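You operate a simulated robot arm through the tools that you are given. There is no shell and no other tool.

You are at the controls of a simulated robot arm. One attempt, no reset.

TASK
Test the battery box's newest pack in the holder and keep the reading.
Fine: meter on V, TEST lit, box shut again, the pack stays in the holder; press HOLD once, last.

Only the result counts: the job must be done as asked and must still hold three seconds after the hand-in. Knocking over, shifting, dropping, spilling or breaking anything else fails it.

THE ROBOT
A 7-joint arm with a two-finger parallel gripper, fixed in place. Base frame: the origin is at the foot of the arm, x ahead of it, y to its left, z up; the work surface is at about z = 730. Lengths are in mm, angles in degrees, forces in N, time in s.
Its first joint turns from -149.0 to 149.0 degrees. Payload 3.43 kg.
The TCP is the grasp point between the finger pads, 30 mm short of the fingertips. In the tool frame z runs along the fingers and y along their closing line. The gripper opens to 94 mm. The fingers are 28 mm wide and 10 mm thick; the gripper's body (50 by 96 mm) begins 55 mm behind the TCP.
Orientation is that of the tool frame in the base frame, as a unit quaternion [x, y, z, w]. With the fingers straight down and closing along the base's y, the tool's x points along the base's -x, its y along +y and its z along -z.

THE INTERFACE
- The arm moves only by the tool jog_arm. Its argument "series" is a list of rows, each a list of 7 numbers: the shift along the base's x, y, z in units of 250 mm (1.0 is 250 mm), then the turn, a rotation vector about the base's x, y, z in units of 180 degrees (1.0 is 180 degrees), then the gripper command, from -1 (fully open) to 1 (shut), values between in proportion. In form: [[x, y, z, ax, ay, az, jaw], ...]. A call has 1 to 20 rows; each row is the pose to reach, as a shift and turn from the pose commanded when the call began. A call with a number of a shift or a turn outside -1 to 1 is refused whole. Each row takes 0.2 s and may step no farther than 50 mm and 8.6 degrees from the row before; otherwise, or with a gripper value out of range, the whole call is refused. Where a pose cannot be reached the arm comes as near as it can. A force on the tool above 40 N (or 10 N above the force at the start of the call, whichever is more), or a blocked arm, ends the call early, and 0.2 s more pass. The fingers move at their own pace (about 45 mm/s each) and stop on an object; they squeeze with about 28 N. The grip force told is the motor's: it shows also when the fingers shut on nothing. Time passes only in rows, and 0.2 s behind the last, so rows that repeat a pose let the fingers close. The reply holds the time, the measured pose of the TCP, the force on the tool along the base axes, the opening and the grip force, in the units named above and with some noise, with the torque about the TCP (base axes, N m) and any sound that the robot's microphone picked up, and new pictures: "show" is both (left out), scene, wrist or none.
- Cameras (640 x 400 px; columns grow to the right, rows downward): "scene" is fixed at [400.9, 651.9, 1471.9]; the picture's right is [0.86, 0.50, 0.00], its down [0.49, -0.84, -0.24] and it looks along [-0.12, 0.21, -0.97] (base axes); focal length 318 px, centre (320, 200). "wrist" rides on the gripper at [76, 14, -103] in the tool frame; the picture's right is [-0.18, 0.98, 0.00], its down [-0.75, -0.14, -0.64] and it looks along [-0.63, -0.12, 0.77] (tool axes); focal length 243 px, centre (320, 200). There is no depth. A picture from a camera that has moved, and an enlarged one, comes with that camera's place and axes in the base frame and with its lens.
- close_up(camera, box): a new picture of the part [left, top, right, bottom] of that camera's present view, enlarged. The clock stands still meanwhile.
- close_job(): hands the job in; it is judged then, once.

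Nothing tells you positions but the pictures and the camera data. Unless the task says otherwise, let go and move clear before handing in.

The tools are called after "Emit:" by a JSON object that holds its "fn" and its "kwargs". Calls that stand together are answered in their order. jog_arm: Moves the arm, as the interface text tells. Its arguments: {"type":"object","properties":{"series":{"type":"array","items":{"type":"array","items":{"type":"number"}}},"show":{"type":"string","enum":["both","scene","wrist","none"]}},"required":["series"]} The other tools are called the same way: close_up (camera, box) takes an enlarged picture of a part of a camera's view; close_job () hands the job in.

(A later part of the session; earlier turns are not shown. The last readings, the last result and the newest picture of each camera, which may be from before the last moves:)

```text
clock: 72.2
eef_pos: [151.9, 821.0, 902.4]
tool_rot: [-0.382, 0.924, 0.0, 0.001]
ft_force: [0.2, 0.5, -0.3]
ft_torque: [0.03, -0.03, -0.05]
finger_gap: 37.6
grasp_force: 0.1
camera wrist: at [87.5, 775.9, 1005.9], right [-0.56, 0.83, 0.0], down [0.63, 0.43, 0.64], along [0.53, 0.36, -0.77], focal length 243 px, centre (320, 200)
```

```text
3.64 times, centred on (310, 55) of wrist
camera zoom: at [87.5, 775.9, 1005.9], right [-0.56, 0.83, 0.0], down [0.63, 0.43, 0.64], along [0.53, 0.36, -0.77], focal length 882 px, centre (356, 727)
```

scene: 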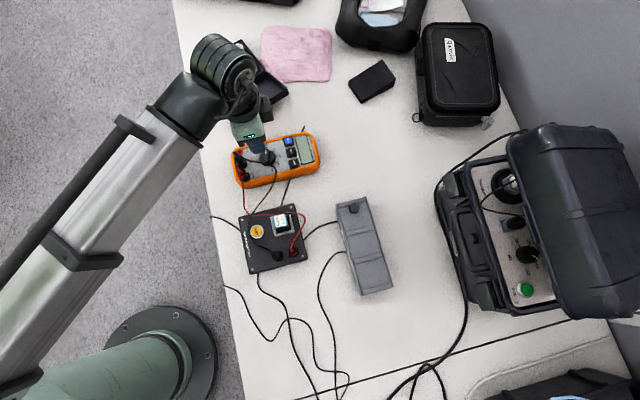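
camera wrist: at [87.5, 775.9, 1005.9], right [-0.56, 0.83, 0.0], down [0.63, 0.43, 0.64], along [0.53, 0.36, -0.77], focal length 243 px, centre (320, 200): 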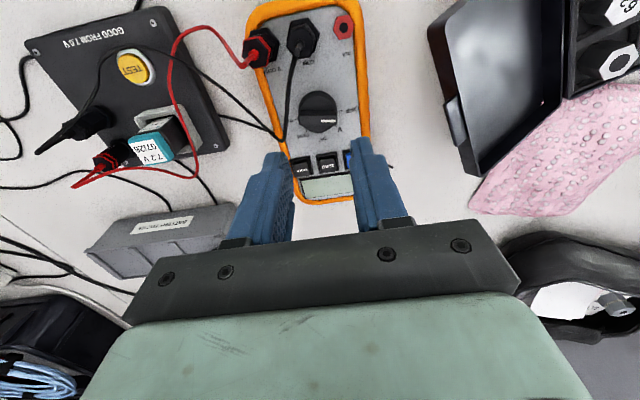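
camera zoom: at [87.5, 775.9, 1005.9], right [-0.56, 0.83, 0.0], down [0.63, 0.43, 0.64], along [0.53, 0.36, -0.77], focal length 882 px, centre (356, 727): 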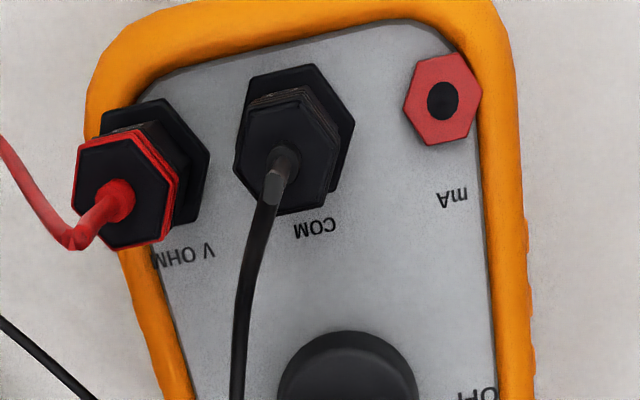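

Emit:
{"fn": "jog_arm", "kwargs": {"series": [[0.07, 0.07, 0, 0, 0, 0, 0.2], [0.14, 0.14, 0, 0, 0, 0, 0.2], [0.14, 0.14, 0, 0, 0, 0, 0.2]], "show": "wrist"}}

Emit:
{"fn": "close_up", "kwargs": {"camera": "wrist", "box": [270, 20, 370, 100]}}

Emit:
{"fn": "close_up", "kwargs": {"camera": "wrist", "box": [270, 80, 390, 180]}}

```text
clock: 73.0
eef_pos: [187.5, 856.7, 903.2]
tool_rot: [-0.383, 0.924, 0.002, 0.001]
ft_force: [0.4, 0.1, -0.7]
ft_torque: [0.06, 0.01, -0.02]
finger_gap: 37.5
grasp_force: 0.0
camera wrist: at [123.2, 811.0, 1005.3], right [-0.57, 0.82, 0.0], down [0.63, 0.43, 0.64], along [0.53, 0.36, -0.77], focal length 243 px, centre (320, 200)
```

wrist: 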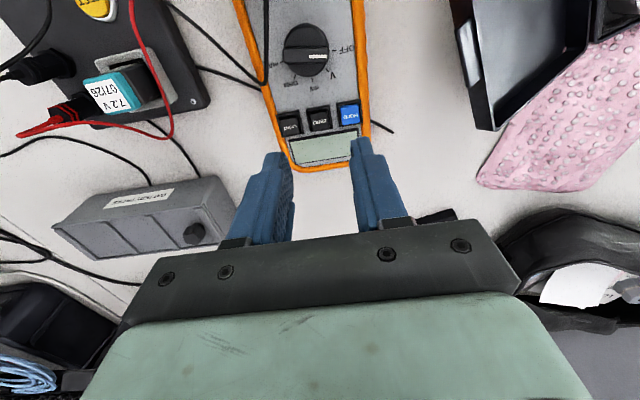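

```text
5.00 times, centred on (320, 60) of wrist
camera zoom: at [123.2, 811.0, 1005.3], right [-0.57, 0.82, 0.0], down [0.63, 0.43, 0.64], along [0.53, 0.36, -0.77], focal length 1213 px, centre (320, 900)
```

zoom: 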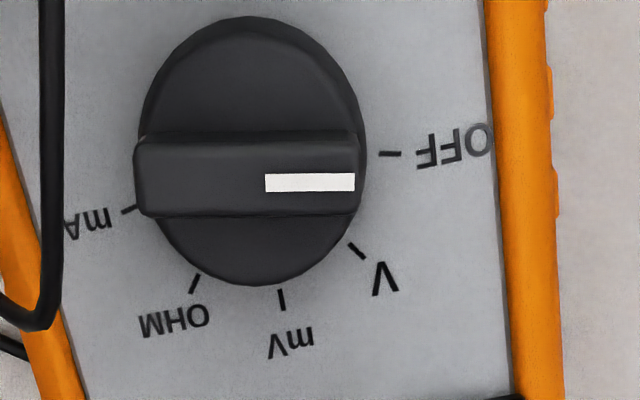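

```text
4.00 times, centred on (330, 130) of wrist
camera zoom: at [123.2, 811.0, 1005.3], right [-0.57, 0.82, 0.0], down [0.63, 0.43, 0.64], along [0.53, 0.36, -0.77], focal length 970 px, centre (280, 480)
```

zoom: 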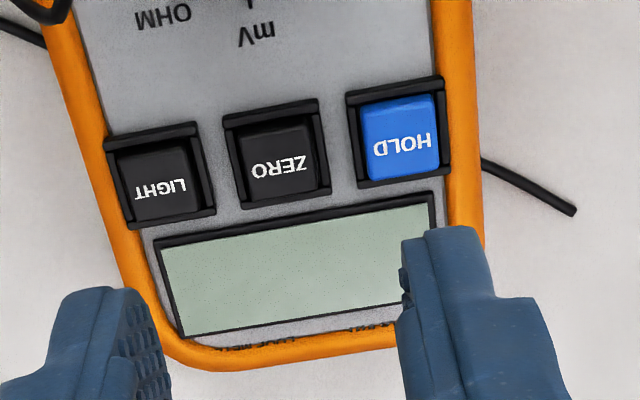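

The bar top is at about (157.5, 821.5), z≈796.5, with the pointer at about 125° (OFF). The V tick is at about 85°, so I need a 40° clockwise turn. I'll bring the gripper above the dial with the fingers straddling the bar.

Emit:
{"fn": "jog_arm", "kwargs": {"series": [[-0.01, -0.01, 0, 0, 0, 0.0444, 0.366], [-0.02, -0.03, 0, 0, 0, 0.0889, 0.366], [-0.04, -0.05, 0, 0, 0, 0.1333, 0.366], [-0.06, -0.07, 0, 0, 0, 0.1778, 0.366], [-0.08, -0.09, 0, 0, 0, 0.2222, 0.366], [-0.1, -0.11, 0, 0, 0, 0.2667, 0.366], [-0.117, -0.133, 0, 0, 0, 0.3111, 0.366], [-0.117, -0.133, 0, 0, 0, 0.3556, 0.366], [-0.117, -0.133, 0, 0, 0, 0.4, 0.366], [-0.117, -0.133, -0.05, 0, 0, 0.4444, 0.366], [-0.117, -0.133, -0.1, 0, 0, 0.4444, 0.366], [-0.117, -0.133, -0.1, 0, 0, 0.4444, 0.366]]}}

Emit:
{"fn": "close_up", "kwargs": {"camera": "wrist", "box": [220, 60, 420, 220]}}

```text
clock: 75.6
eef_pos: [158.2, 824.2, 876.6]
tool_rot: [0.888, -0.46, -0.001, 0.0]
ft_force: [0.9, 0.7, 0.5]
ft_torque: [0.01, -0.01, 0.01]
finger_gap: 29.7
grasp_force: 0.1
camera wrist: at [189.1, 751.3, 979.3], right [-0.91, -0.41, 0.0], down [-0.32, 0.7, 0.64], along [-0.27, 0.58, -0.77], focal length 243 px, centre (320, 200)
```

scene: 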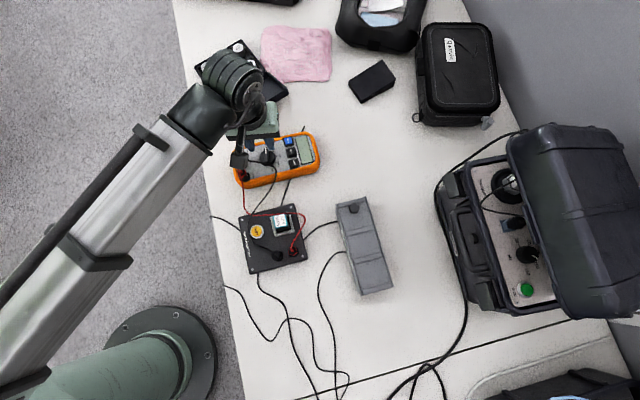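
wrist: 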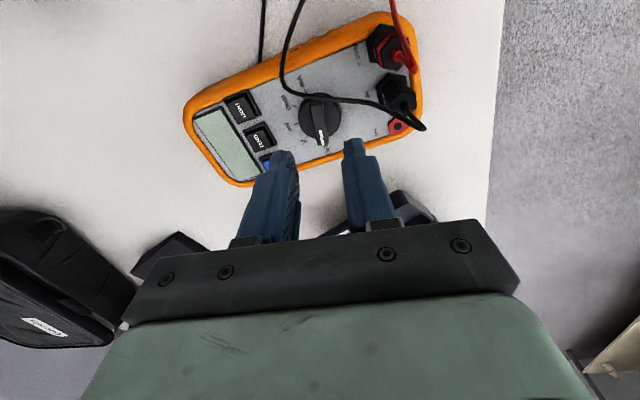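

```text
2.50 times, centred on (320, 140) of wrist
camera zoom: at [189.1, 751.3, 979.3], right [-0.91, -0.41, 0.0], down [-0.32, 0.7, 0.64], along [-0.27, 0.58, -0.77], focal length 606 px, centre (320, 350)
```

zoom: 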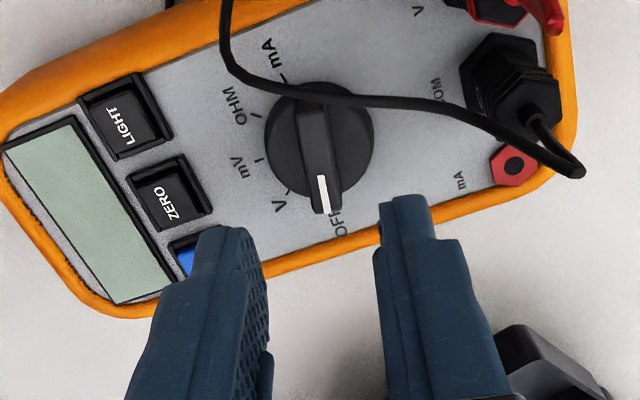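

The gripper is aligned with the dial bar. The black lead passes about 27 mm to one side at z≈803–820, clear of the fingers. I'll descend over the bar.

Emit:
{"fn": "jog_arm", "kwargs": {"series": [[0.002, 0, -0.06, 0, 0, 0, 0.366], [0.003, 0, -0.12, 0, 0, 0, 0.366], [0.003, 0, -0.17, 0, 0, 0, 0.366], [0.003, 0, -0.2, 0, 0, 0, 0.366], [0.003, 0, -0.2, 0, 0, 0, 0.366]], "show": "wrist"}}

Emit:
{"fn": "close_up", "kwargs": {"camera": "wrist", "box": [220, 60, 420, 220]}}

```text
clock: 76.8
eef_pos: [157.7, 822.7, 826.5]
tool_rot: [0.887, -0.461, -0.001, 0.0]
ft_force: [-0.2, 0.2, 0.0]
ft_torque: [-0.02, -0.02, 0.0]
finger_gap: 29.8
grasp_force: 0.0
camera wrist: at [189.8, 751.0, 929.6], right [-0.91, -0.41, 0.0], down [-0.32, 0.7, 0.64], along [-0.27, 0.58, -0.77], focal length 243 px, centre (320, 200)
```

wrist: 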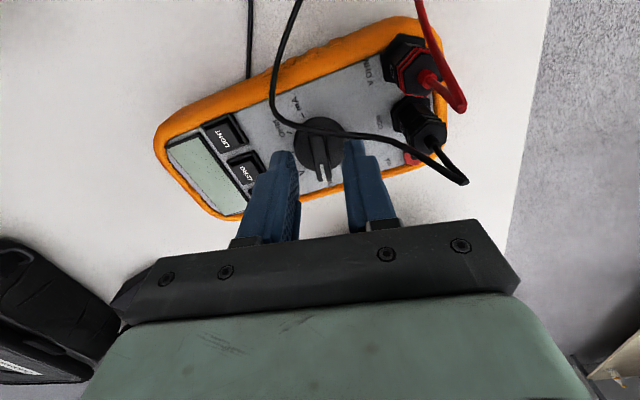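

```text
2.50 times, centred on (320, 140) of wrist
camera zoom: at [189.8, 751.0, 929.6], right [-0.91, -0.41, 0.0], down [-0.32, 0.7, 0.64], along [-0.27, 0.58, -0.77], focal length 606 px, centre (320, 350)
```

zoom: 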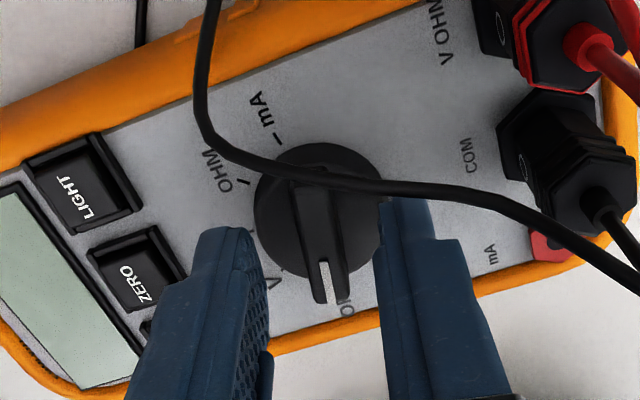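

Emit:
{"fn": "jog_arm", "kwargs": {"series": [[0, 0, 0, 0, 0, 0, 0.54], [0, 0, -0.01, 0, 0, 0, 0.54], [0, 0, -0.02, 0, 0, 0, 0.54], [0, 0, -0.028, 0, 0, 0, 0.54]], "show": "wrist"}}

Emit:
{"fn": "close_up", "kwargs": {"camera": "wrist", "box": [260, 90, 390, 200]}}

```text
clock: 77.8
eef_pos: [157.7, 821.7, 818.2]
tool_rot: [0.887, -0.462, -0.002, 0.0]
ft_force: [-0.1, 0.3, 0.0]
ft_torque: [0.02, 0.0, -0.02]
finger_gap: 22.1
grasp_force: 0.0
camera wrist: at [190.3, 750.9, 922.2], right [-0.91, -0.41, 0.0], down [-0.32, 0.7, 0.64], along [-0.27, 0.58, -0.77], focal length 243 px, centre (320, 200)
```

wrist: 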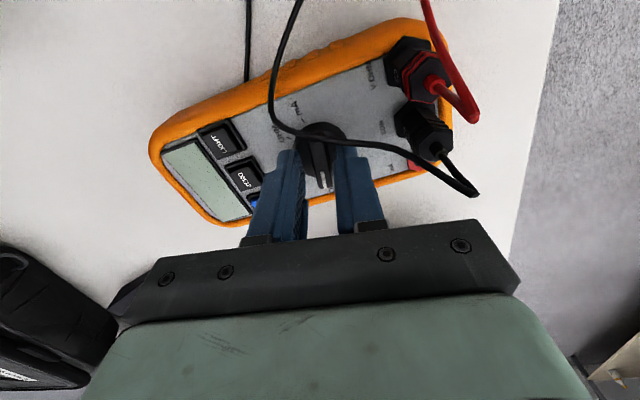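

```text
3.64 times, centred on (325, 145) of wrist
camera zoom: at [190.3, 750.9, 922.2], right [-0.91, -0.41, 0.0], down [-0.32, 0.7, 0.64], along [-0.27, 0.58, -0.77], focal length 882 px, centre (302, 400)
```

zoom: 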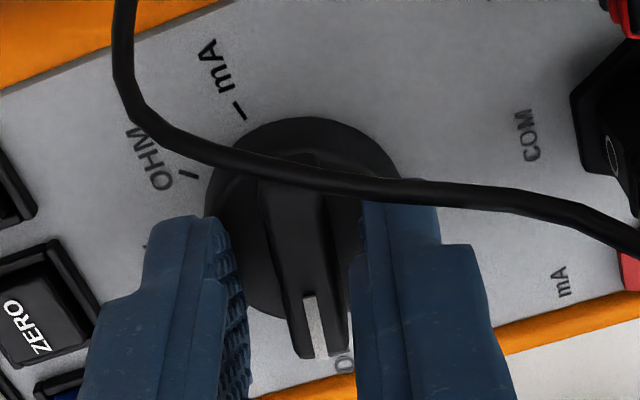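

The fingers straddle the bar. I'll close on it gently.

Emit:
{"fn": "jog_arm", "kwargs": {"series": [[0, 0, 0, 0, 0, 0, 0.7], [0, 0, 0, 0, 0, 0, 0.85], [0, 0, 0, 0, 0, 0, 0.85], [0, 0, 0, 0, 0, 0, 0.85]], "show": "wrist"}}

Emit:
{"fn": "close_up", "kwargs": {"camera": "wrist", "box": [260, 90, 390, 200]}}

```text
clock: 78.8
eef_pos: [159.3, 823.0, 820.1]
tool_rot: [0.887, -0.462, 0.0, 0.001]
ft_force: [-2.3, -4.0, 0.4]
ft_torque: [0.05, 0.12, -0.01]
finger_gap: 9.7
grasp_force: 28.4
camera wrist: at [190.3, 750.7, 922.3], right [-0.91, -0.41, 0.0], down [-0.32, 0.7, 0.64], along [-0.27, 0.58, -0.77], focal length 243 px, centre (320, 200)
```

wrist: 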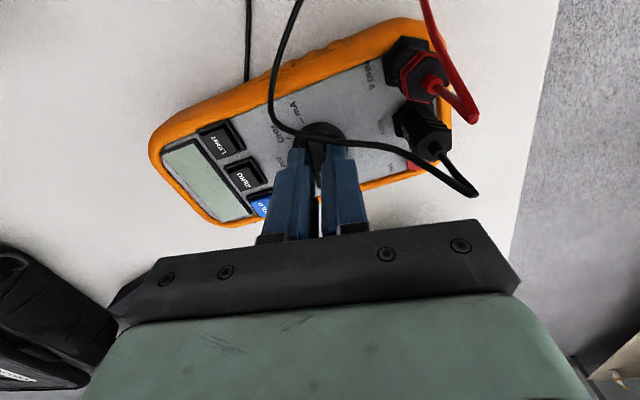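

```text
3.64 times, centred on (325, 145) of wrist
camera zoom: at [190.3, 750.7, 922.3], right [-0.91, -0.41, 0.0], down [-0.32, 0.7, 0.64], along [-0.27, 0.58, -0.77], focal length 882 px, centre (302, 400)
```

zoom: 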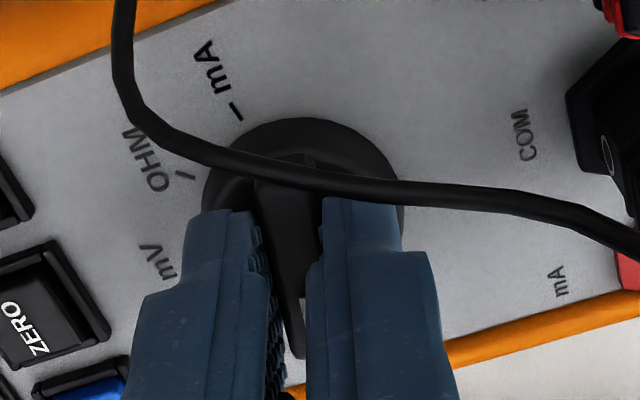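

Emit:
{"fn": "jog_arm", "kwargs": {"series": [[0, 0, 0, 0, 0, -0.0222, 0.85], [0, 0, 0, 0, 0, -0.0444, 0.85], [0, 0, 0, 0, 0, -0.0667, 0.85], [-0.001, 0, 0, 0, 0, -0.0889, 0.85], [-0.001, 0, 0, 0, 0, -0.1111, 0.85]], "show": "wrist"}}

Emit:
{"fn": "close_up", "kwargs": {"camera": "wrist", "box": [240, 70, 400, 200]}}

```text
clock: 80.0
eef_pos: [158.7, 823.1, 819.4]
tool_rot: [0.793, -0.609, -0.001, 0.0]
ft_force: [0.6, 0.6, 0.6]
ft_torque: [-0.03, -0.05, 0.0]
finger_gap: 9.7
grasp_force: 27.7
camera wrist: at [164.0, 744.6, 922.2], right [-1.0, -0.08, 0.0], down [-0.06, 0.76, 0.64], along [-0.05, 0.64, -0.77], focal length 243 px, centre (320, 200)
```

wrist: 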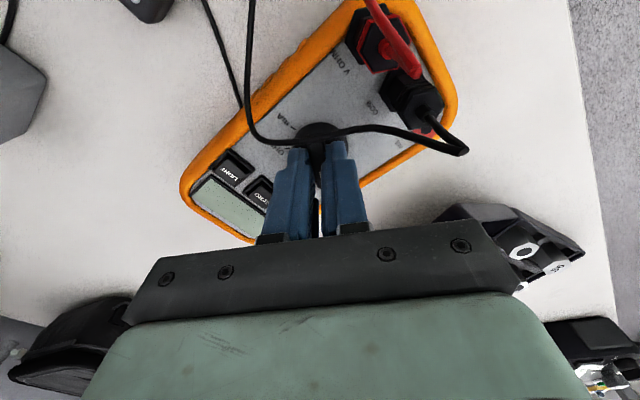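

```text
3.08 times, centred on (320, 135) of wrist
camera zoom: at [164.0, 744.6, 922.2], right [-1.0, -0.08, 0.0], down [-0.06, 0.76, 0.64], along [-0.05, 0.64, -0.77], focal length 746 px, centre (320, 400)
```

zoom: 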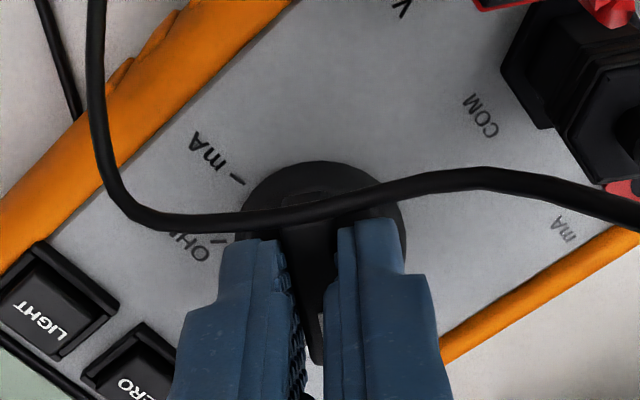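

Emit:
{"fn": "jog_arm", "kwargs": {"series": [[0, 0, 0, 0, 0, -0.0222, 0.85], [0, 0, 0, 0, 0, -0.0444, 0.85], [0, 0, 0, 0, 0, -0.0667, 0.85], [-0.001, 0, 0, 0, 0, -0.0889, 0.85], [-0.001, 0, 0, 0, 0, -0.1111, 0.85], [-0.001, 0, 0, 0, 0, -0.1111, 0.85]], "show": "wrist"}}

Emit:
{"fn": "close_up", "kwargs": {"camera": "wrist", "box": [240, 70, 400, 200]}}

Emit:
{"fn": "close_up", "kwargs": {"camera": "scene", "box": [225, 125, 325, 195]}}

```text
clock: 81.4
eef_pos: [158.7, 822.9, 818.5]
tool_rot: [-0.675, 0.738, 0.001, -0.001]
ft_force: [-0.7, -0.5, -0.3]
ft_torque: [-0.07, -0.01, -0.04]
finger_gap: 9.7
grasp_force: 28.3
camera wrist: at [137.1, 747.1, 922.6], right [-0.96, 0.27, 0.0], down [0.21, 0.74, 0.64], along [0.17, 0.62, -0.77], focal length 243 px, centre (320, 200)
```

wrist: 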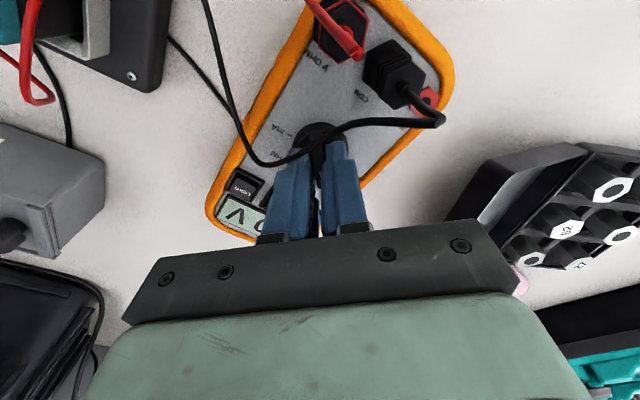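

```text
3.08 times, centred on (320, 135) of wrist
camera zoom: at [137.1, 747.1, 922.6], right [-0.96, 0.27, 0.0], down [0.21, 0.74, 0.64], along [0.17, 0.62, -0.77], focal length 746 px, centre (320, 400)
```

zoom: 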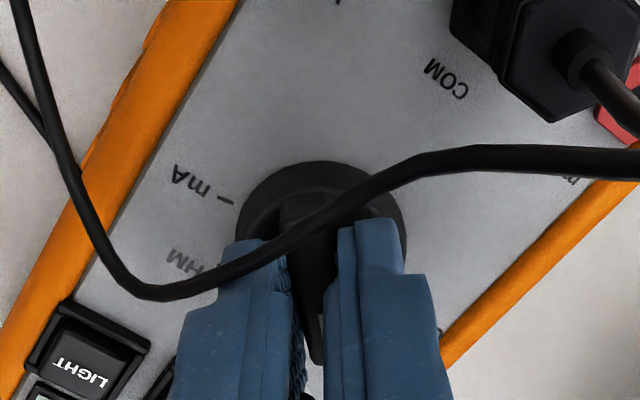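

```text
5.71 times, centred on (275, 160) of scene
camera zoom: at [400.9, 651.9, 1471.9], right [0.86, 0.5, 0.0], down [0.49, -0.84, -0.24], along [-0.12, 0.21, -0.97], focal length 1814 px, centre (577, 429)
```

zoom: 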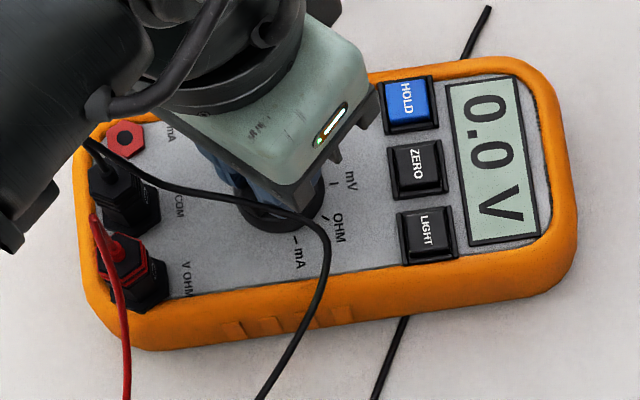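

The meter now shows 0.0 V, so the dial is on V, though the meter body seems to have turned slightly with it. I'll release, lift, and check.

Emit:
{"fn": "jog_arm", "kwargs": {"series": [[0, 0, 0, 0, 0, 0, 0.7], [0, 0, 0, 0, 0, 0, 0.63], [0, 0, 0.02, 0, 0, 0, 0.63], [0, 0, 0.06, 0, 0, 0, 0.63], [0, 0, 0.14, 0, 0, 0, 0.63], [0, 0, 0.28, 0, 0, 0, 0.63], [-0.1, -0.06, 0.36, 0, 0, -0.04, 0.5], [-0.2, -0.12, 0.36, 0, 0, -0.08, 0.4], [-0.24, -0.16, 0.36, 0, 0, -0.12, 0.4], [-0.24, -0.2, 0.36, 0, 0, -0.16, 0.4], [-0.24, -0.2, 0.36, 0, 0, -0.2, 0.4], [-0.24, -0.2, 0.36, 0, 0, -0.2222, 0.4]]}}

Emit:
{"fn": "close_up", "kwargs": {"camera": "scene", "box": [225, 125, 325, 195]}}

Emit:
{"fn": "close_up", "kwargs": {"camera": "wrist", "box": [200, 0, 440, 200]}}

```text
clock: 84.0
eef_pos: [97.2, 771.7, 909.5]
tool_rot: [-0.382, 0.924, 0.002, 0.0]
ft_force: [0.0, -0.8, -0.3]
ft_torque: [0.02, -0.02, 0.0]
finger_gap: 28.1
grasp_force: 0.1
camera wrist: at [33.6, 727.7, 1012.8], right [-0.56, 0.83, 0.0], down [0.63, 0.43, 0.64], along [0.53, 0.36, -0.77], focal length 243 px, centre (320, 200)
```

scene: 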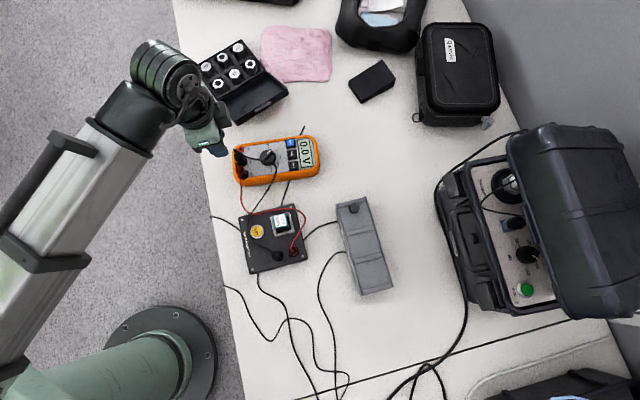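
wrist: 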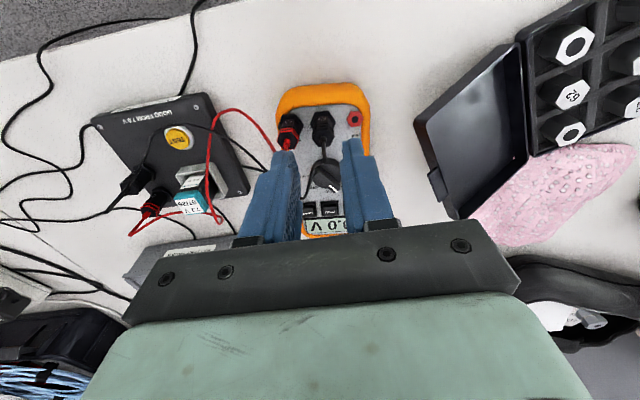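

```text
5.71 times, centred on (275, 160) of scene
camera zoom: at [400.9, 651.9, 1471.9], right [0.86, 0.5, 0.0], down [0.49, -0.84, -0.24], along [-0.12, 0.21, -0.97], focal length 1814 px, centre (577, 429)
```

zoom: 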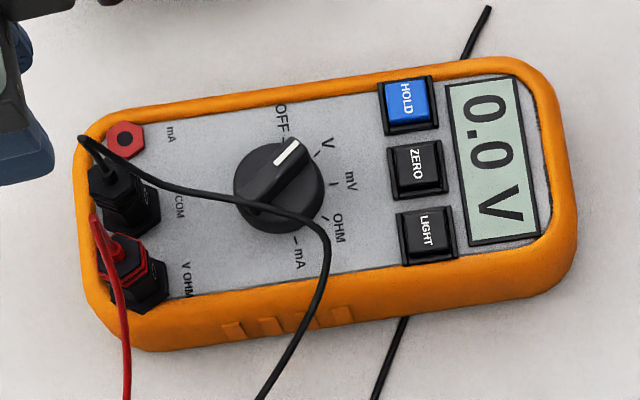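

```text
2.00 times, centred on (320, 100) of wrist
camera zoom: at [33.6, 727.7, 1012.8], right [-0.56, 0.83, 0.0], down [0.63, 0.43, 0.64], along [0.53, 0.36, -0.77], focal length 485 px, centre (320, 400)
```

zoom: 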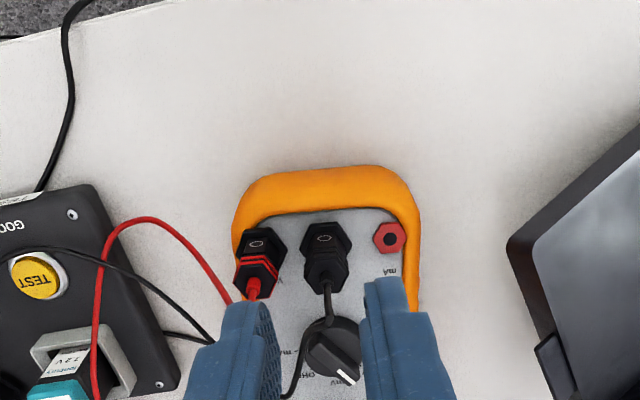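

Emit:
{"fn": "close_up", "kwargs": {"camera": "scene", "box": [258, 138, 298, 170]}}

Emit:
{"fn": "close_up", "kwargs": {"camera": "scene", "box": [235, 195, 315, 280]}}

```text
12.50 times, centred on (278, 154) of scene
camera zoom: at [400.9, 651.9, 1471.9], right [0.86, 0.5, 0.0], down [0.49, -0.84, -0.24], along [-0.12, 0.21, -0.97], focal length 3969 px, centre (845, 775)
```

zoom: 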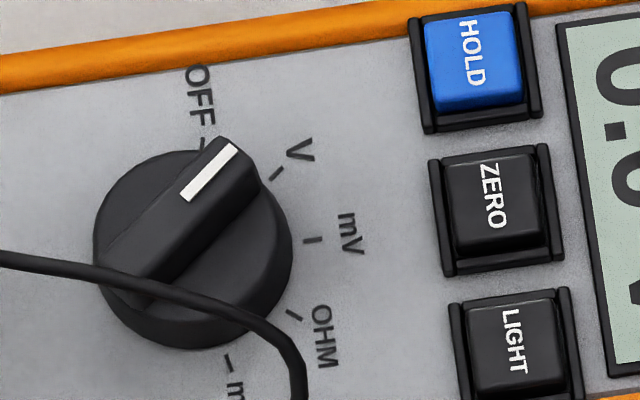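

```text
4.71 times, centred on (275, 238) of scene
camera zoom: at [400.9, 651.9, 1471.9], right [0.86, 0.5, 0.0], down [0.49, -0.84, -0.24], along [-0.12, 0.21, -0.97], focal length 1494 px, centre (532, 24)
```

zoom: 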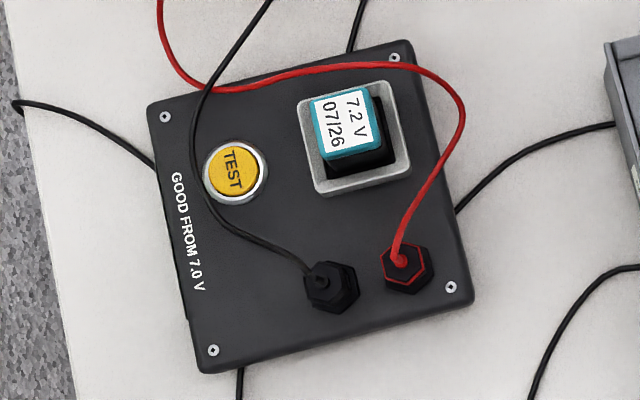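

The dial snapped onto V. The meter body yawed a few degrees around the dial, which is small. Next is TEST at about (223.5, 665.5): I'll close the fingers and hover above it to refine the position.

Emit:
{"fn": "jog_arm", "kwargs": {"series": [[0.1, -0.08, 0, 0, 0, 0, 0.6], [0.2, -0.16, 0, 0, 0, 0, 0.8], [0.3, -0.25, -0.02, 0, 0, 0, 1], [0.42, -0.34, -0.06, 0, 0, 0, 1], [0.512, -0.418, -0.12, 0, 0, 0, 1], [0.512, -0.418, -0.2, 0, 0, 0, 1], [0.512, -0.418, -0.24, 0, 0, 0, 1], [0.512, -0.418, -0.24, 0, 0, 0, 1]]}}

Emit:
{"fn": "close_up", "kwargs": {"camera": "wrist", "box": [220, 60, 420, 220]}}

```text
clock: 85.8
eef_pos: [226.0, 667.5, 849.4]
tool_rot: [-0.382, 0.924, 0.0, 0.0]
ft_force: [0.0, 0.0, 0.4]
ft_torque: [0.03, 0.0, 0.0]
finger_gap: 0.1
grasp_force: 28.0
camera wrist: at [161.8, 623.5, 952.1], right [-0.57, 0.82, 0.0], down [0.63, 0.43, 0.64], along [0.53, 0.36, -0.77], focal length 243 px, centre (320, 200)
```

scene: 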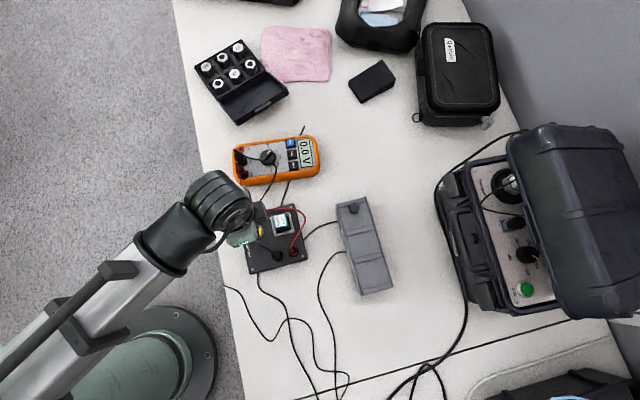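
wrist: 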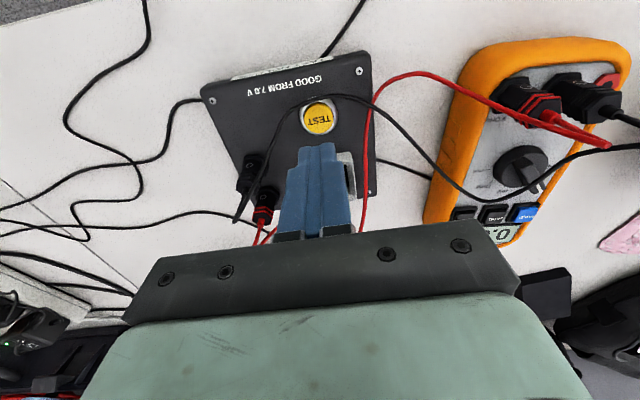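

```text
2.50 times, centred on (320, 140) of wrist
camera zoom: at [161.8, 623.5, 952.1], right [-0.57, 0.82, 0.0], down [0.63, 0.43, 0.64], along [0.53, 0.36, -0.77], focal length 606 px, centre (320, 350)
```

zoom: 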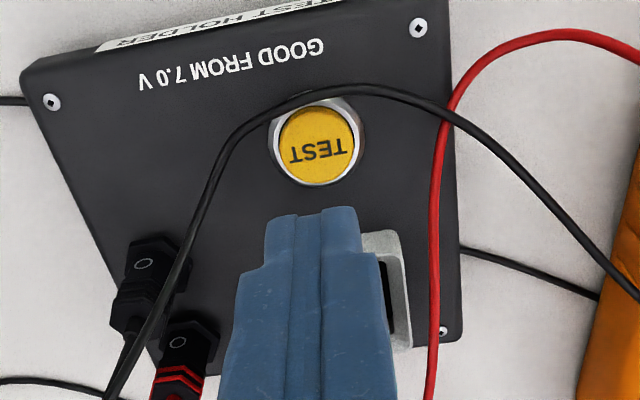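

Emit:
{"fn": "jog_arm", "kwargs": {"series": [[-0.005, -0.0064, 0, 0, 0, 0, 1], [-0.005, -0.0064, -0.06, 0, 0, 0, 1], [-0.005, -0.0064, -0.12, 0, 0, 0, 1], [-0.005, -0.0064, -0.17, 0, 0, 0, 1], [-0.005, -0.0064, -0.2, 0, 0, 0, 1]], "show": "wrist"}}

Emit:
{"fn": "close_up", "kwargs": {"camera": "wrist", "box": [240, 90, 400, 220]}}

```text
clock: 87.0
eef_pos: [224.2, 666.5, 799.0]
tool_rot: [-0.383, 0.924, 0.0, 0.0]
ft_force: [1.3, -0.6, -0.6]
ft_torque: [0.0, 0.01, 0.01]
finger_gap: 0.0
grasp_force: 28.3
camera wrist: at [160.1, 621.5, 902.6], right [-0.57, 0.82, 0.0], down [0.63, 0.43, 0.64], along [0.53, 0.36, -0.77], focal length 243 px, centre (320, 200)
```

wrist: 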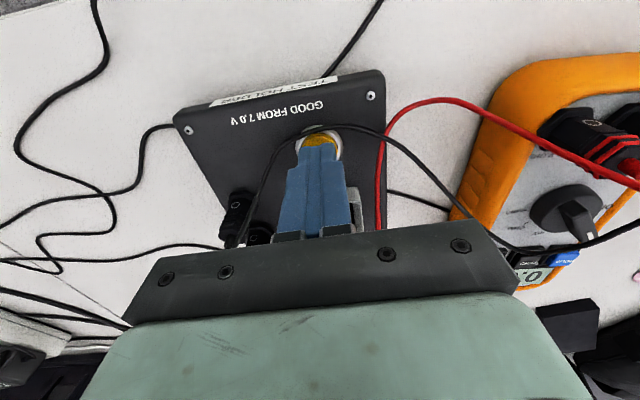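

```text
3.08 times, centred on (320, 155) of wrist
camera zoom: at [160.1, 621.5, 902.6], right [-0.57, 0.82, 0.0], down [0.63, 0.43, 0.64], along [0.53, 0.36, -0.77], focal length 746 px, centre (320, 338)
```

zoom: 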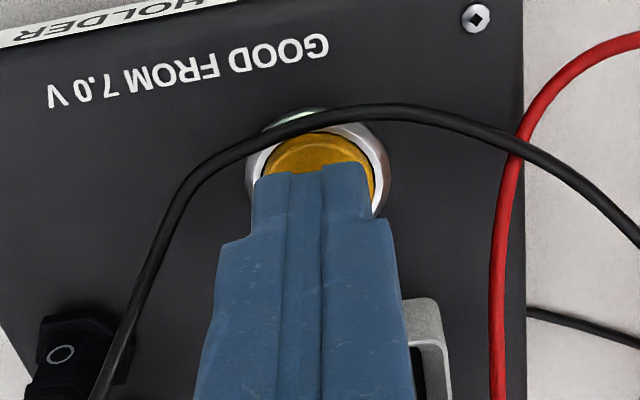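

Emit:
{"fn": "jog_arm", "kwargs": {"series": [[0, 0, -0.006, 0, 0, 0, 1], [0, 0, -0.012, 0, 0, 0, 1], [0, 0, -0.018, 0, 0, 0, 1]], "show": "none"}}

Emit:
{"fn": "jog_arm", "kwargs": {"series": [[0, 0, -0.004, 0, 0, 0, 1], [0, 0, -0.008, 0, 0, 0, 1]], "show": "none"}}

```text
clock: 87.8
eef_pos: [224.4, 665.4, 794.0]
tool_rot: [-0.382, 0.924, 0.001, 0.001]
ft_force: [-0.9, 0.1, -0.3]
ft_torque: [0.0, 0.0, -0.02]
finger_gap: 0.1
grasp_force: 27.4
```

```text
clock: 88.4
eef_pos: [225.5, 667.1, 792.1]
tool_rot: [-0.383, 0.924, 0.001, 0.0]
ft_force: [-0.2, -0.6, 0.5]
ft_torque: [0.0, -0.02, -0.02]
finger_gap: 0.0
grasp_force: 28.3
```

Emit:
{"fn": "jog_arm", "kwargs": {"series": [[0, 0, -0.003, 0, 0, 0, 1], [0, 0, -0.006, 0, 0, 0, 1]], "show": "none"}}

Emit:
{"fn": "jog_arm", "kwargs": {"series": [[0, 0, -0.003, 0, 0, 0, 1], [0, 0, -0.006, 0, 0, 0, 1]], "show": "wrist"}}

Emit:
{"fn": "close_up", "kwargs": {"camera": "wrist", "box": [240, 90, 400, 220]}}

```text
clock: 89.0
eef_pos: [225.0, 667.2, 791.0]
tool_rot: [-0.383, 0.924, 0.002, 0.0]
ft_force: [-0.2, 0.6, 0.8]
ft_torque: [0.02, 0.02, -0.01]
finger_gap: 0.0
grasp_force: 27.9
```

```text
clock: 89.6
eef_pos: [225.2, 666.5, 790.1]
tool_rot: [-0.382, 0.924, 0.001, 0.0]
ft_force: [0.7, 0.5, 2.5]
ft_torque: [0.01, -0.06, 0.01]
finger_gap: 0.0
grasp_force: 27.9
heard: click
camera wrist: at [160.5, 621.6, 893.4], right [-0.56, 0.83, 0.0], down [0.63, 0.43, 0.64], along [0.53, 0.36, -0.77], focal length 243 px, centre (320, 200)
```

wrist: 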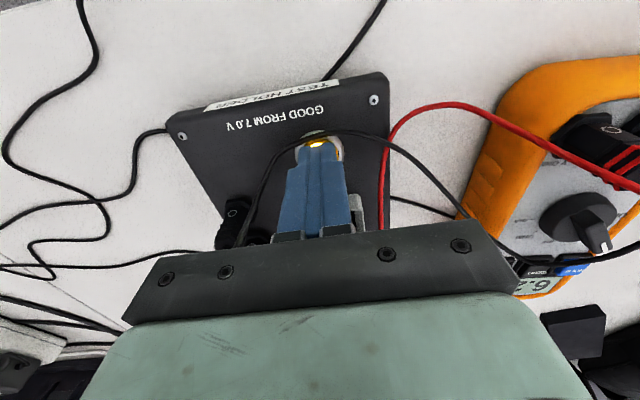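

```text
3.08 times, centred on (320, 155) of wrist
camera zoom: at [160.5, 621.6, 893.4], right [-0.56, 0.83, 0.0], down [0.63, 0.43, 0.64], along [0.53, 0.36, -0.77], focal length 746 px, centre (320, 338)
```

zoom: 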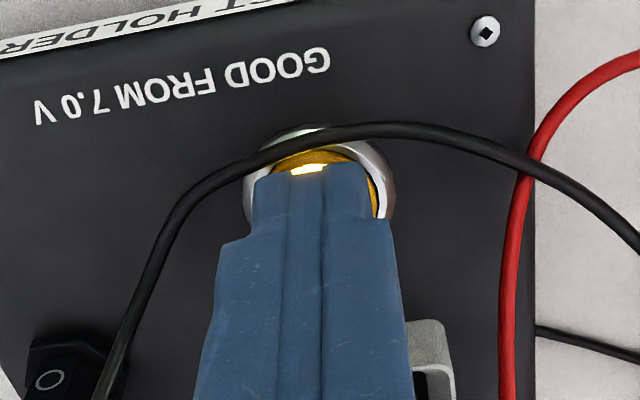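

I heard a click, the button glows, and the meter shows a reading. I'll lift away and check.

Emit:
{"fn": "jog_arm", "kwargs": {"series": [[0, 0, 0.03, 0, 0, 0, 1], [0, 0, 0.1, 0, 0, 0, 1], [0, 0, 0.25, 0, 0, 0, 1], [-0.1, -0.1, 0.4, 0, 0, 0, 1], [-0.2, -0.2, 0.45, 0, 0, 0, 1]]}}

Emit:
{"fn": "close_up", "kwargs": {"camera": "scene", "box": [225, 125, 325, 195]}}

Emit:
{"fn": "close_up", "kwargs": {"camera": "scene", "box": [235, 195, 315, 280]}}

```text
refused: row 4 steps farther than a row can; nothing moved
```

```text
5.71 times, centred on (275, 160) of scene
camera zoom: at [400.9, 651.9, 1471.9], right [0.86, 0.5, 0.0], down [0.49, -0.84, -0.24], along [-0.12, 0.21, -0.97], focal length 1814 px, centre (577, 429)
```

zoom: 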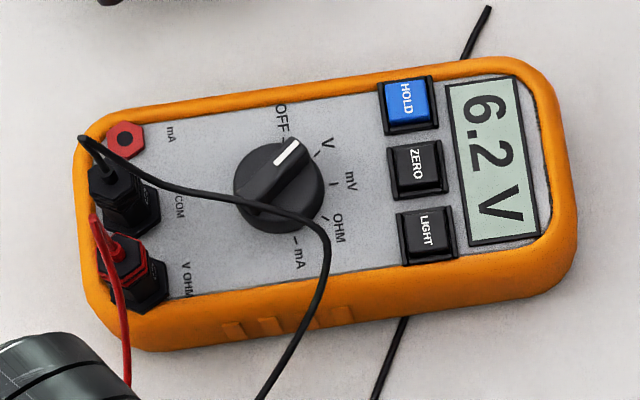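

```text
4.71 times, centred on (275, 238) of scene
camera zoom: at [400.9, 651.9, 1471.9], right [0.86, 0.5, 0.0], down [0.49, -0.84, -0.24], along [-0.12, 0.21, -0.97], focal length 1494 px, centre (532, 24)
```

zoom: 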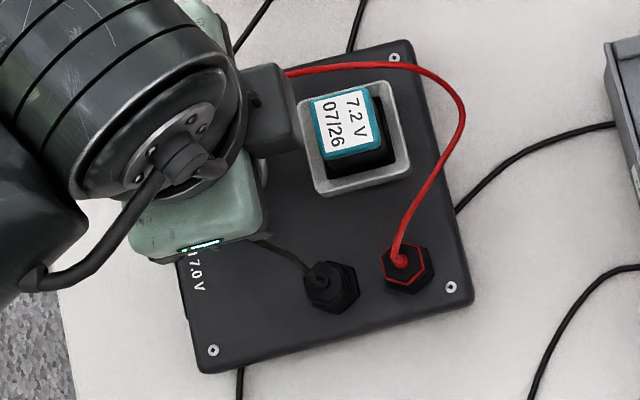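

The meter reads 6.2 V with TEST pressed. I'll retract with smaller steps and see whether TEST stays lit and the reading holds.

Emit:
{"fn": "jog_arm", "kwargs": {"series": [[0, 0, 0.03, 0, 0, 0, 1], [0, 0, 0.1, 0, 0, 0, 1], [0, 0, 0.25, 0, 0, 0, 1], [-0.08, -0.08, 0.36, 0, 0, 0, 1], [-0.18, -0.18, 0.44, 0, 0, 0, 1], [-0.28, -0.22, 0.46, 0, 0, 0, 1]]}}

Emit:
{"fn": "close_up", "kwargs": {"camera": "scene", "box": [225, 125, 325, 195]}}

Emit:
{"fn": "close_up", "kwargs": {"camera": "scene", "box": [235, 195, 315, 280]}}

```text
clock: 91.0
eef_pos: [154.9, 611.0, 904.7]
tool_rot: [-0.383, 0.924, 0.0, 0.0]
ft_force: [0.1, 0.7, 0.2]
ft_torque: [0.01, 0.01, -0.02]
finger_gap: 0.1
grasp_force: 27.9
camera wrist: at [90.3, 565.7, 1008.5], right [-0.57, 0.82, 0.0], down [0.63, 0.43, 0.64], along [0.53, 0.36, -0.77], focal length 243 px, centre (320, 200)
```

scene: 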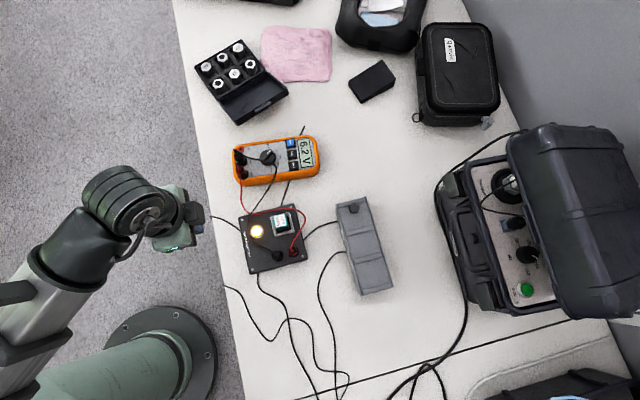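
wrist: 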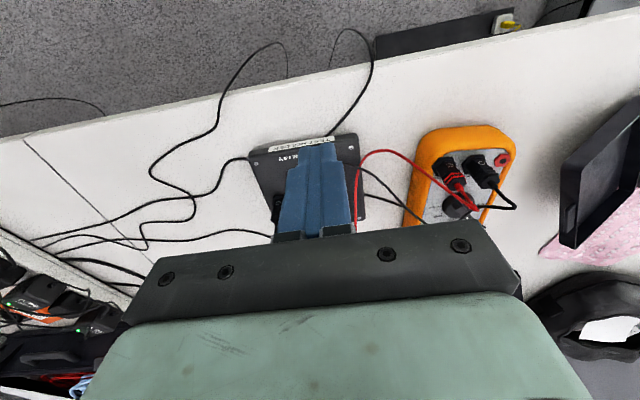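

```text
5.71 times, centred on (275, 160) of scene
camera zoom: at [400.9, 651.9, 1471.9], right [0.86, 0.5, 0.0], down [0.49, -0.84, -0.24], along [-0.12, 0.21, -0.97], focal length 1814 px, centre (577, 429)
```

zoom: 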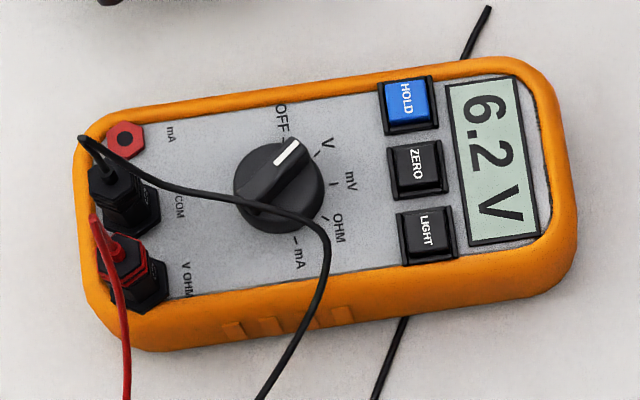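

```text
4.71 times, centred on (275, 238) of scene
camera zoom: at [400.9, 651.9, 1471.9], right [0.86, 0.5, 0.0], down [0.49, -0.84, -0.24], along [-0.12, 0.21, -0.97], focal length 1494 px, centre (532, 24)
```

zoom: 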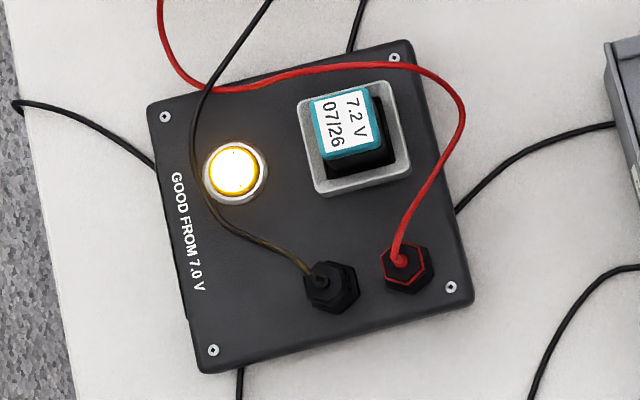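

TEST is lit and the reading is steady at 6.2 V, with the pack in the holder and the box shut. Last is HOLD: I'll move over the meter and hover above the blue button.

Emit:
{"fn": "jog_arm", "kwargs": {"series": [[0, 0.15, 0.04, 0, 0, 0, 1], [0.02, 0.32, 0.06, 0, 0, 0, 1], [0.04, 0.49, 0.06, 0, 0, 0, 1], [0.06, 0.66, 0.06, 0, 0, 0, 1], [0.08, 0.83, 0.06, 0, 0, -0.018, 1], [0.1, 0.95, 0.04, 0, 0, -0.036, 1], [0.1, 0.95, 0.02, 0, 0, -0.036, 1]]}}

Emit:
{"fn": "close_up", "kwargs": {"camera": "wrist", "box": [220, 40, 420, 220]}}

```text
clock: 92.6
eef_pos: [178.7, 847.9, 909.3]
tool_rot: [-0.33, 0.944, 0.001, 0.001]
ft_force: [1.0, 0.4, -0.1]
ft_torque: [0.05, -0.03, 0.0]
finger_gap: 0.0
grasp_force: 27.7
camera wrist: at [110.6, 811.3, 1012.9], right [-0.47, 0.88, 0.0], down [0.68, 0.36, 0.64], along [0.57, 0.3, -0.77], focal length 243 px, centre (320, 200)
```

scene: 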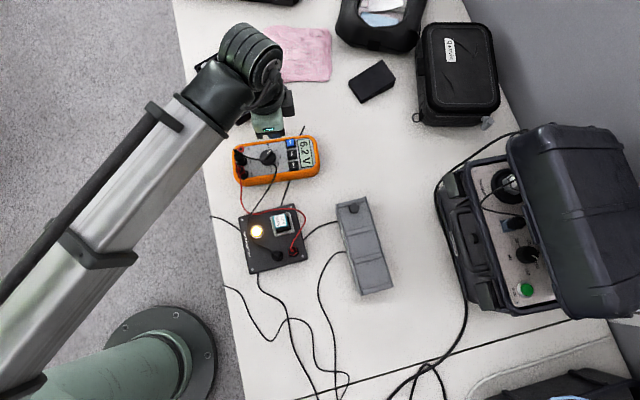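
wrist: 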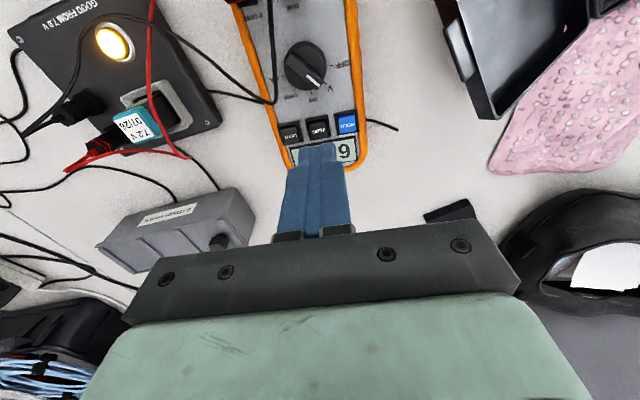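

```text
2.22 times, centred on (320, 130) of wrist
camera zoom: at [110.6, 811.3, 1012.9], right [-0.47, 0.88, 0.0], down [0.68, 0.36, 0.64], along [0.57, 0.3, -0.77], focal length 539 px, centre (320, 356)
```

zoom: 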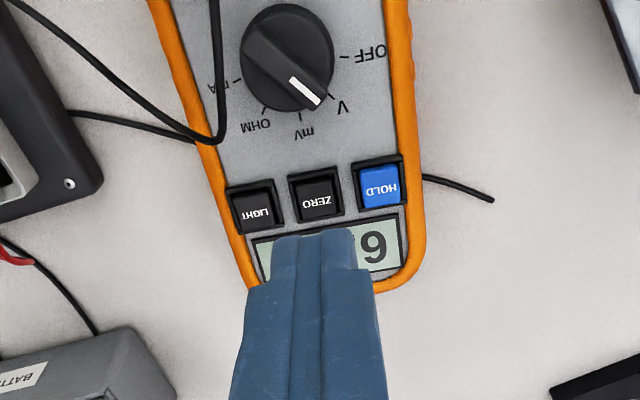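

Emit:
{"fn": "jog_arm", "kwargs": {"series": [[0.005, 0.06, 0, 0, 0, 0, 1], [0.011, 0.123, 0, 0, 0, 0, 1], [0.011, 0.123, -0.1, 0, 0, 0, 1], [0.011, 0.123, -0.2, 0, 0, 0, 1], [0.011, 0.123, -0.28, 0, 0, 0, 1], [0.011, 0.123, -0.28, 0, 0, 0, 1]], "show": "wrist"}}

Emit:
{"fn": "close_up", "kwargs": {"camera": "wrist", "box": [240, 80, 400, 200]}}

```text
clock: 94.0
eef_pos: [182.1, 879.9, 840.2]
tool_rot: [-0.33, 0.944, 0.001, 0.0]
ft_force: [-0.8, 0.4, -0.1]
ft_torque: [0.02, 0.0, -0.01]
finger_gap: 0.0
grasp_force: 27.4
camera wrist: at [113.9, 842.4, 943.2], right [-0.47, 0.88, 0.0], down [0.68, 0.36, 0.64], along [0.57, 0.3, -0.77], focal length 243 px, centre (320, 200)
```

wrist: 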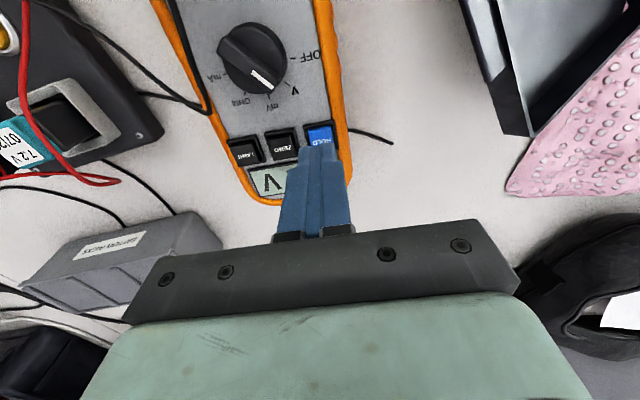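

```text
3.33 times, centred on (320, 140) of wrist
camera zoom: at [113.9, 842.4, 943.2], right [-0.47, 0.88, 0.0], down [0.68, 0.36, 0.64], along [0.57, 0.3, -0.77], focal length 809 px, centre (320, 400)
```

zoom: 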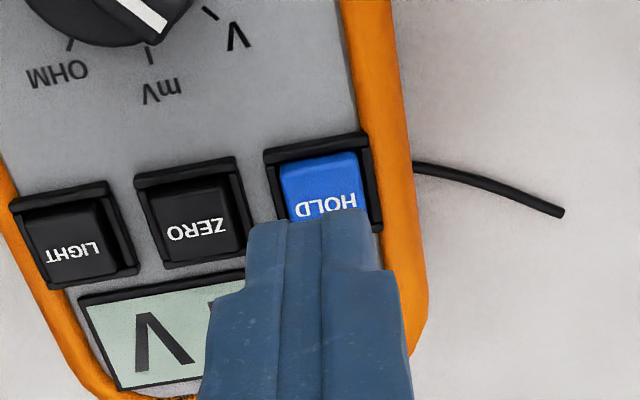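

HOLD is right under the fingertips at about (182.4, 879.5). I'll descend to just above it, then step down until it clicks once.

Emit:
{"fn": "jog_arm", "kwargs": {"series": [[0.001, 0.003, -0.03, 0, 0, 0, 1], [0.001, 0.003, -0.06, 0, 0, 0, 1], [0.001, 0.003, -0.072, 0, 0, 0, 1]], "show": "wrist"}}

Emit:
{"fn": "close_up", "kwargs": {"camera": "wrist", "box": [240, 80, 400, 200]}}

```text
clock: 94.8
eef_pos: [182.6, 881.8, 820.9]
tool_rot: [-0.33, 0.944, 0.001, 0.0]
ft_force: [0.2, -0.9, 0.3]
ft_torque: [0.0, 0.03, 0.01]
finger_gap: 0.0
grasp_force: 27.6
camera wrist: at [113.8, 843.2, 925.1], right [-0.47, 0.88, 0.0], down [0.68, 0.36, 0.64], along [0.57, 0.3, -0.77], focal length 243 px, centre (320, 200)
```

wrist: 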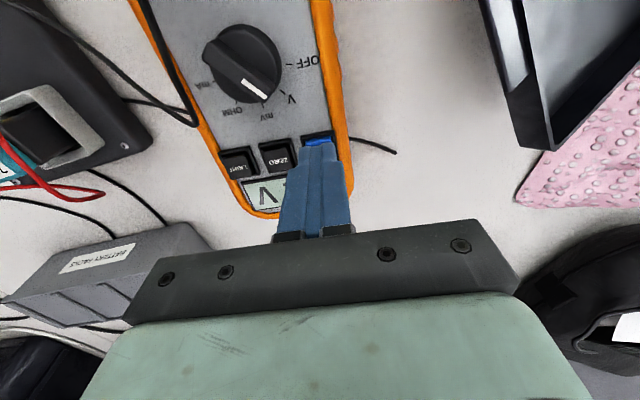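

```text
3.33 times, centred on (320, 140) of wrist
camera zoom: at [113.8, 843.2, 925.1], right [-0.47, 0.88, 0.0], down [0.68, 0.36, 0.64], along [0.57, 0.3, -0.77], focal length 809 px, centre (320, 400)
```

zoom: 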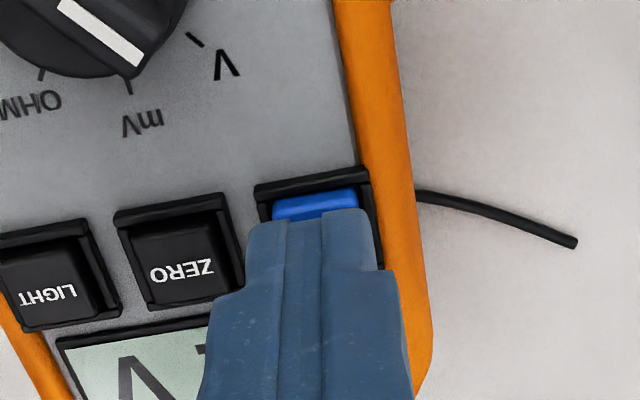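

Emit:
{"fn": "jog_arm", "kwargs": {"series": [[0, 0, -0.006, 0, 0, 0, 1], [0, 0, -0.012, 0, 0, 0, 1], [0, 0, -0.018, 0, 0, 0, 1]], "show": "wrist"}}

Emit:
{"fn": "close_up", "kwargs": {"camera": "wrist", "box": [240, 80, 400, 200]}}

```text
clock: 95.6
eef_pos: [183.2, 880.3, 817.8]
tool_rot: [-0.329, 0.944, 0.002, 0.001]
ft_force: [-0.5, 0.3, 0.8]
ft_torque: [-0.01, 0.0, 0.01]
finger_gap: 0.0
grasp_force: 28.2
camera wrist: at [113.9, 843.3, 920.5], right [-0.47, 0.88, 0.0], down [0.68, 0.36, 0.64], along [0.57, 0.3, -0.77], focal length 243 px, centre (320, 200)
```

wrist: 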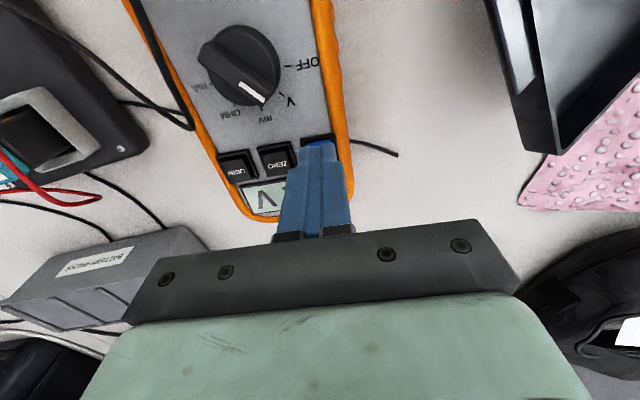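

```text
3.33 times, centred on (320, 140) of wrist
camera zoom: at [113.9, 843.3, 920.5], right [-0.47, 0.88, 0.0], down [0.68, 0.36, 0.64], along [0.57, 0.3, -0.77], focal length 809 px, centre (320, 400)
```

zoom: 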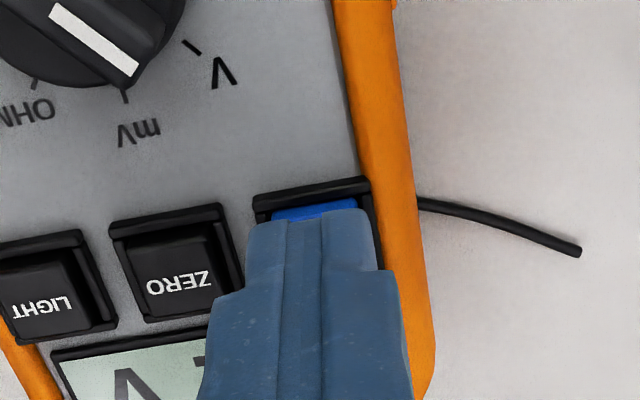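

Emit:
{"fn": "jog_arm", "kwargs": {"series": [[0, 0, -0.004, 0, 0, 0, 1]], "show": "none"}}

Emit:
{"fn": "jog_arm", "kwargs": {"series": [[0, 0, -0.004, 0, 0, 0, 1]], "show": "none"}}

```text
clock: 96.0
eef_pos: [183.1, 879.8, 816.3]
tool_rot: [-0.33, 0.944, 0.001, 0.0]
ft_force: [-0.4, -0.1, 0.5]
ft_torque: [-0.02, 0.01, -0.01]
finger_gap: 0.0
grasp_force: 28.2
```

```text
clock: 96.4
eef_pos: [183.5, 879.9, 814.9]
tool_rot: [-0.329, 0.944, 0.001, 0.001]
ft_force: [0.1, 0.7, -0.6]
ft_torque: [0.01, 0.01, 0.01]
finger_gap: 0.0
grasp_force: 28.3
```

Emit:
{"fn": "jog_arm", "kwargs": {"series": [[0, 0, -0.004, 0, 0, 0, 1]], "show": "none"}}

```text
clock: 96.8
eef_pos: [182.5, 881.7, 814.1]
tool_rot: [-0.33, 0.944, 0.001, 0.001]
ft_force: [-0.3, 0.3, 0.3]
ft_torque: [-0.03, 0.01, -0.06]
finger_gap: 0.0
grasp_force: 27.6
```

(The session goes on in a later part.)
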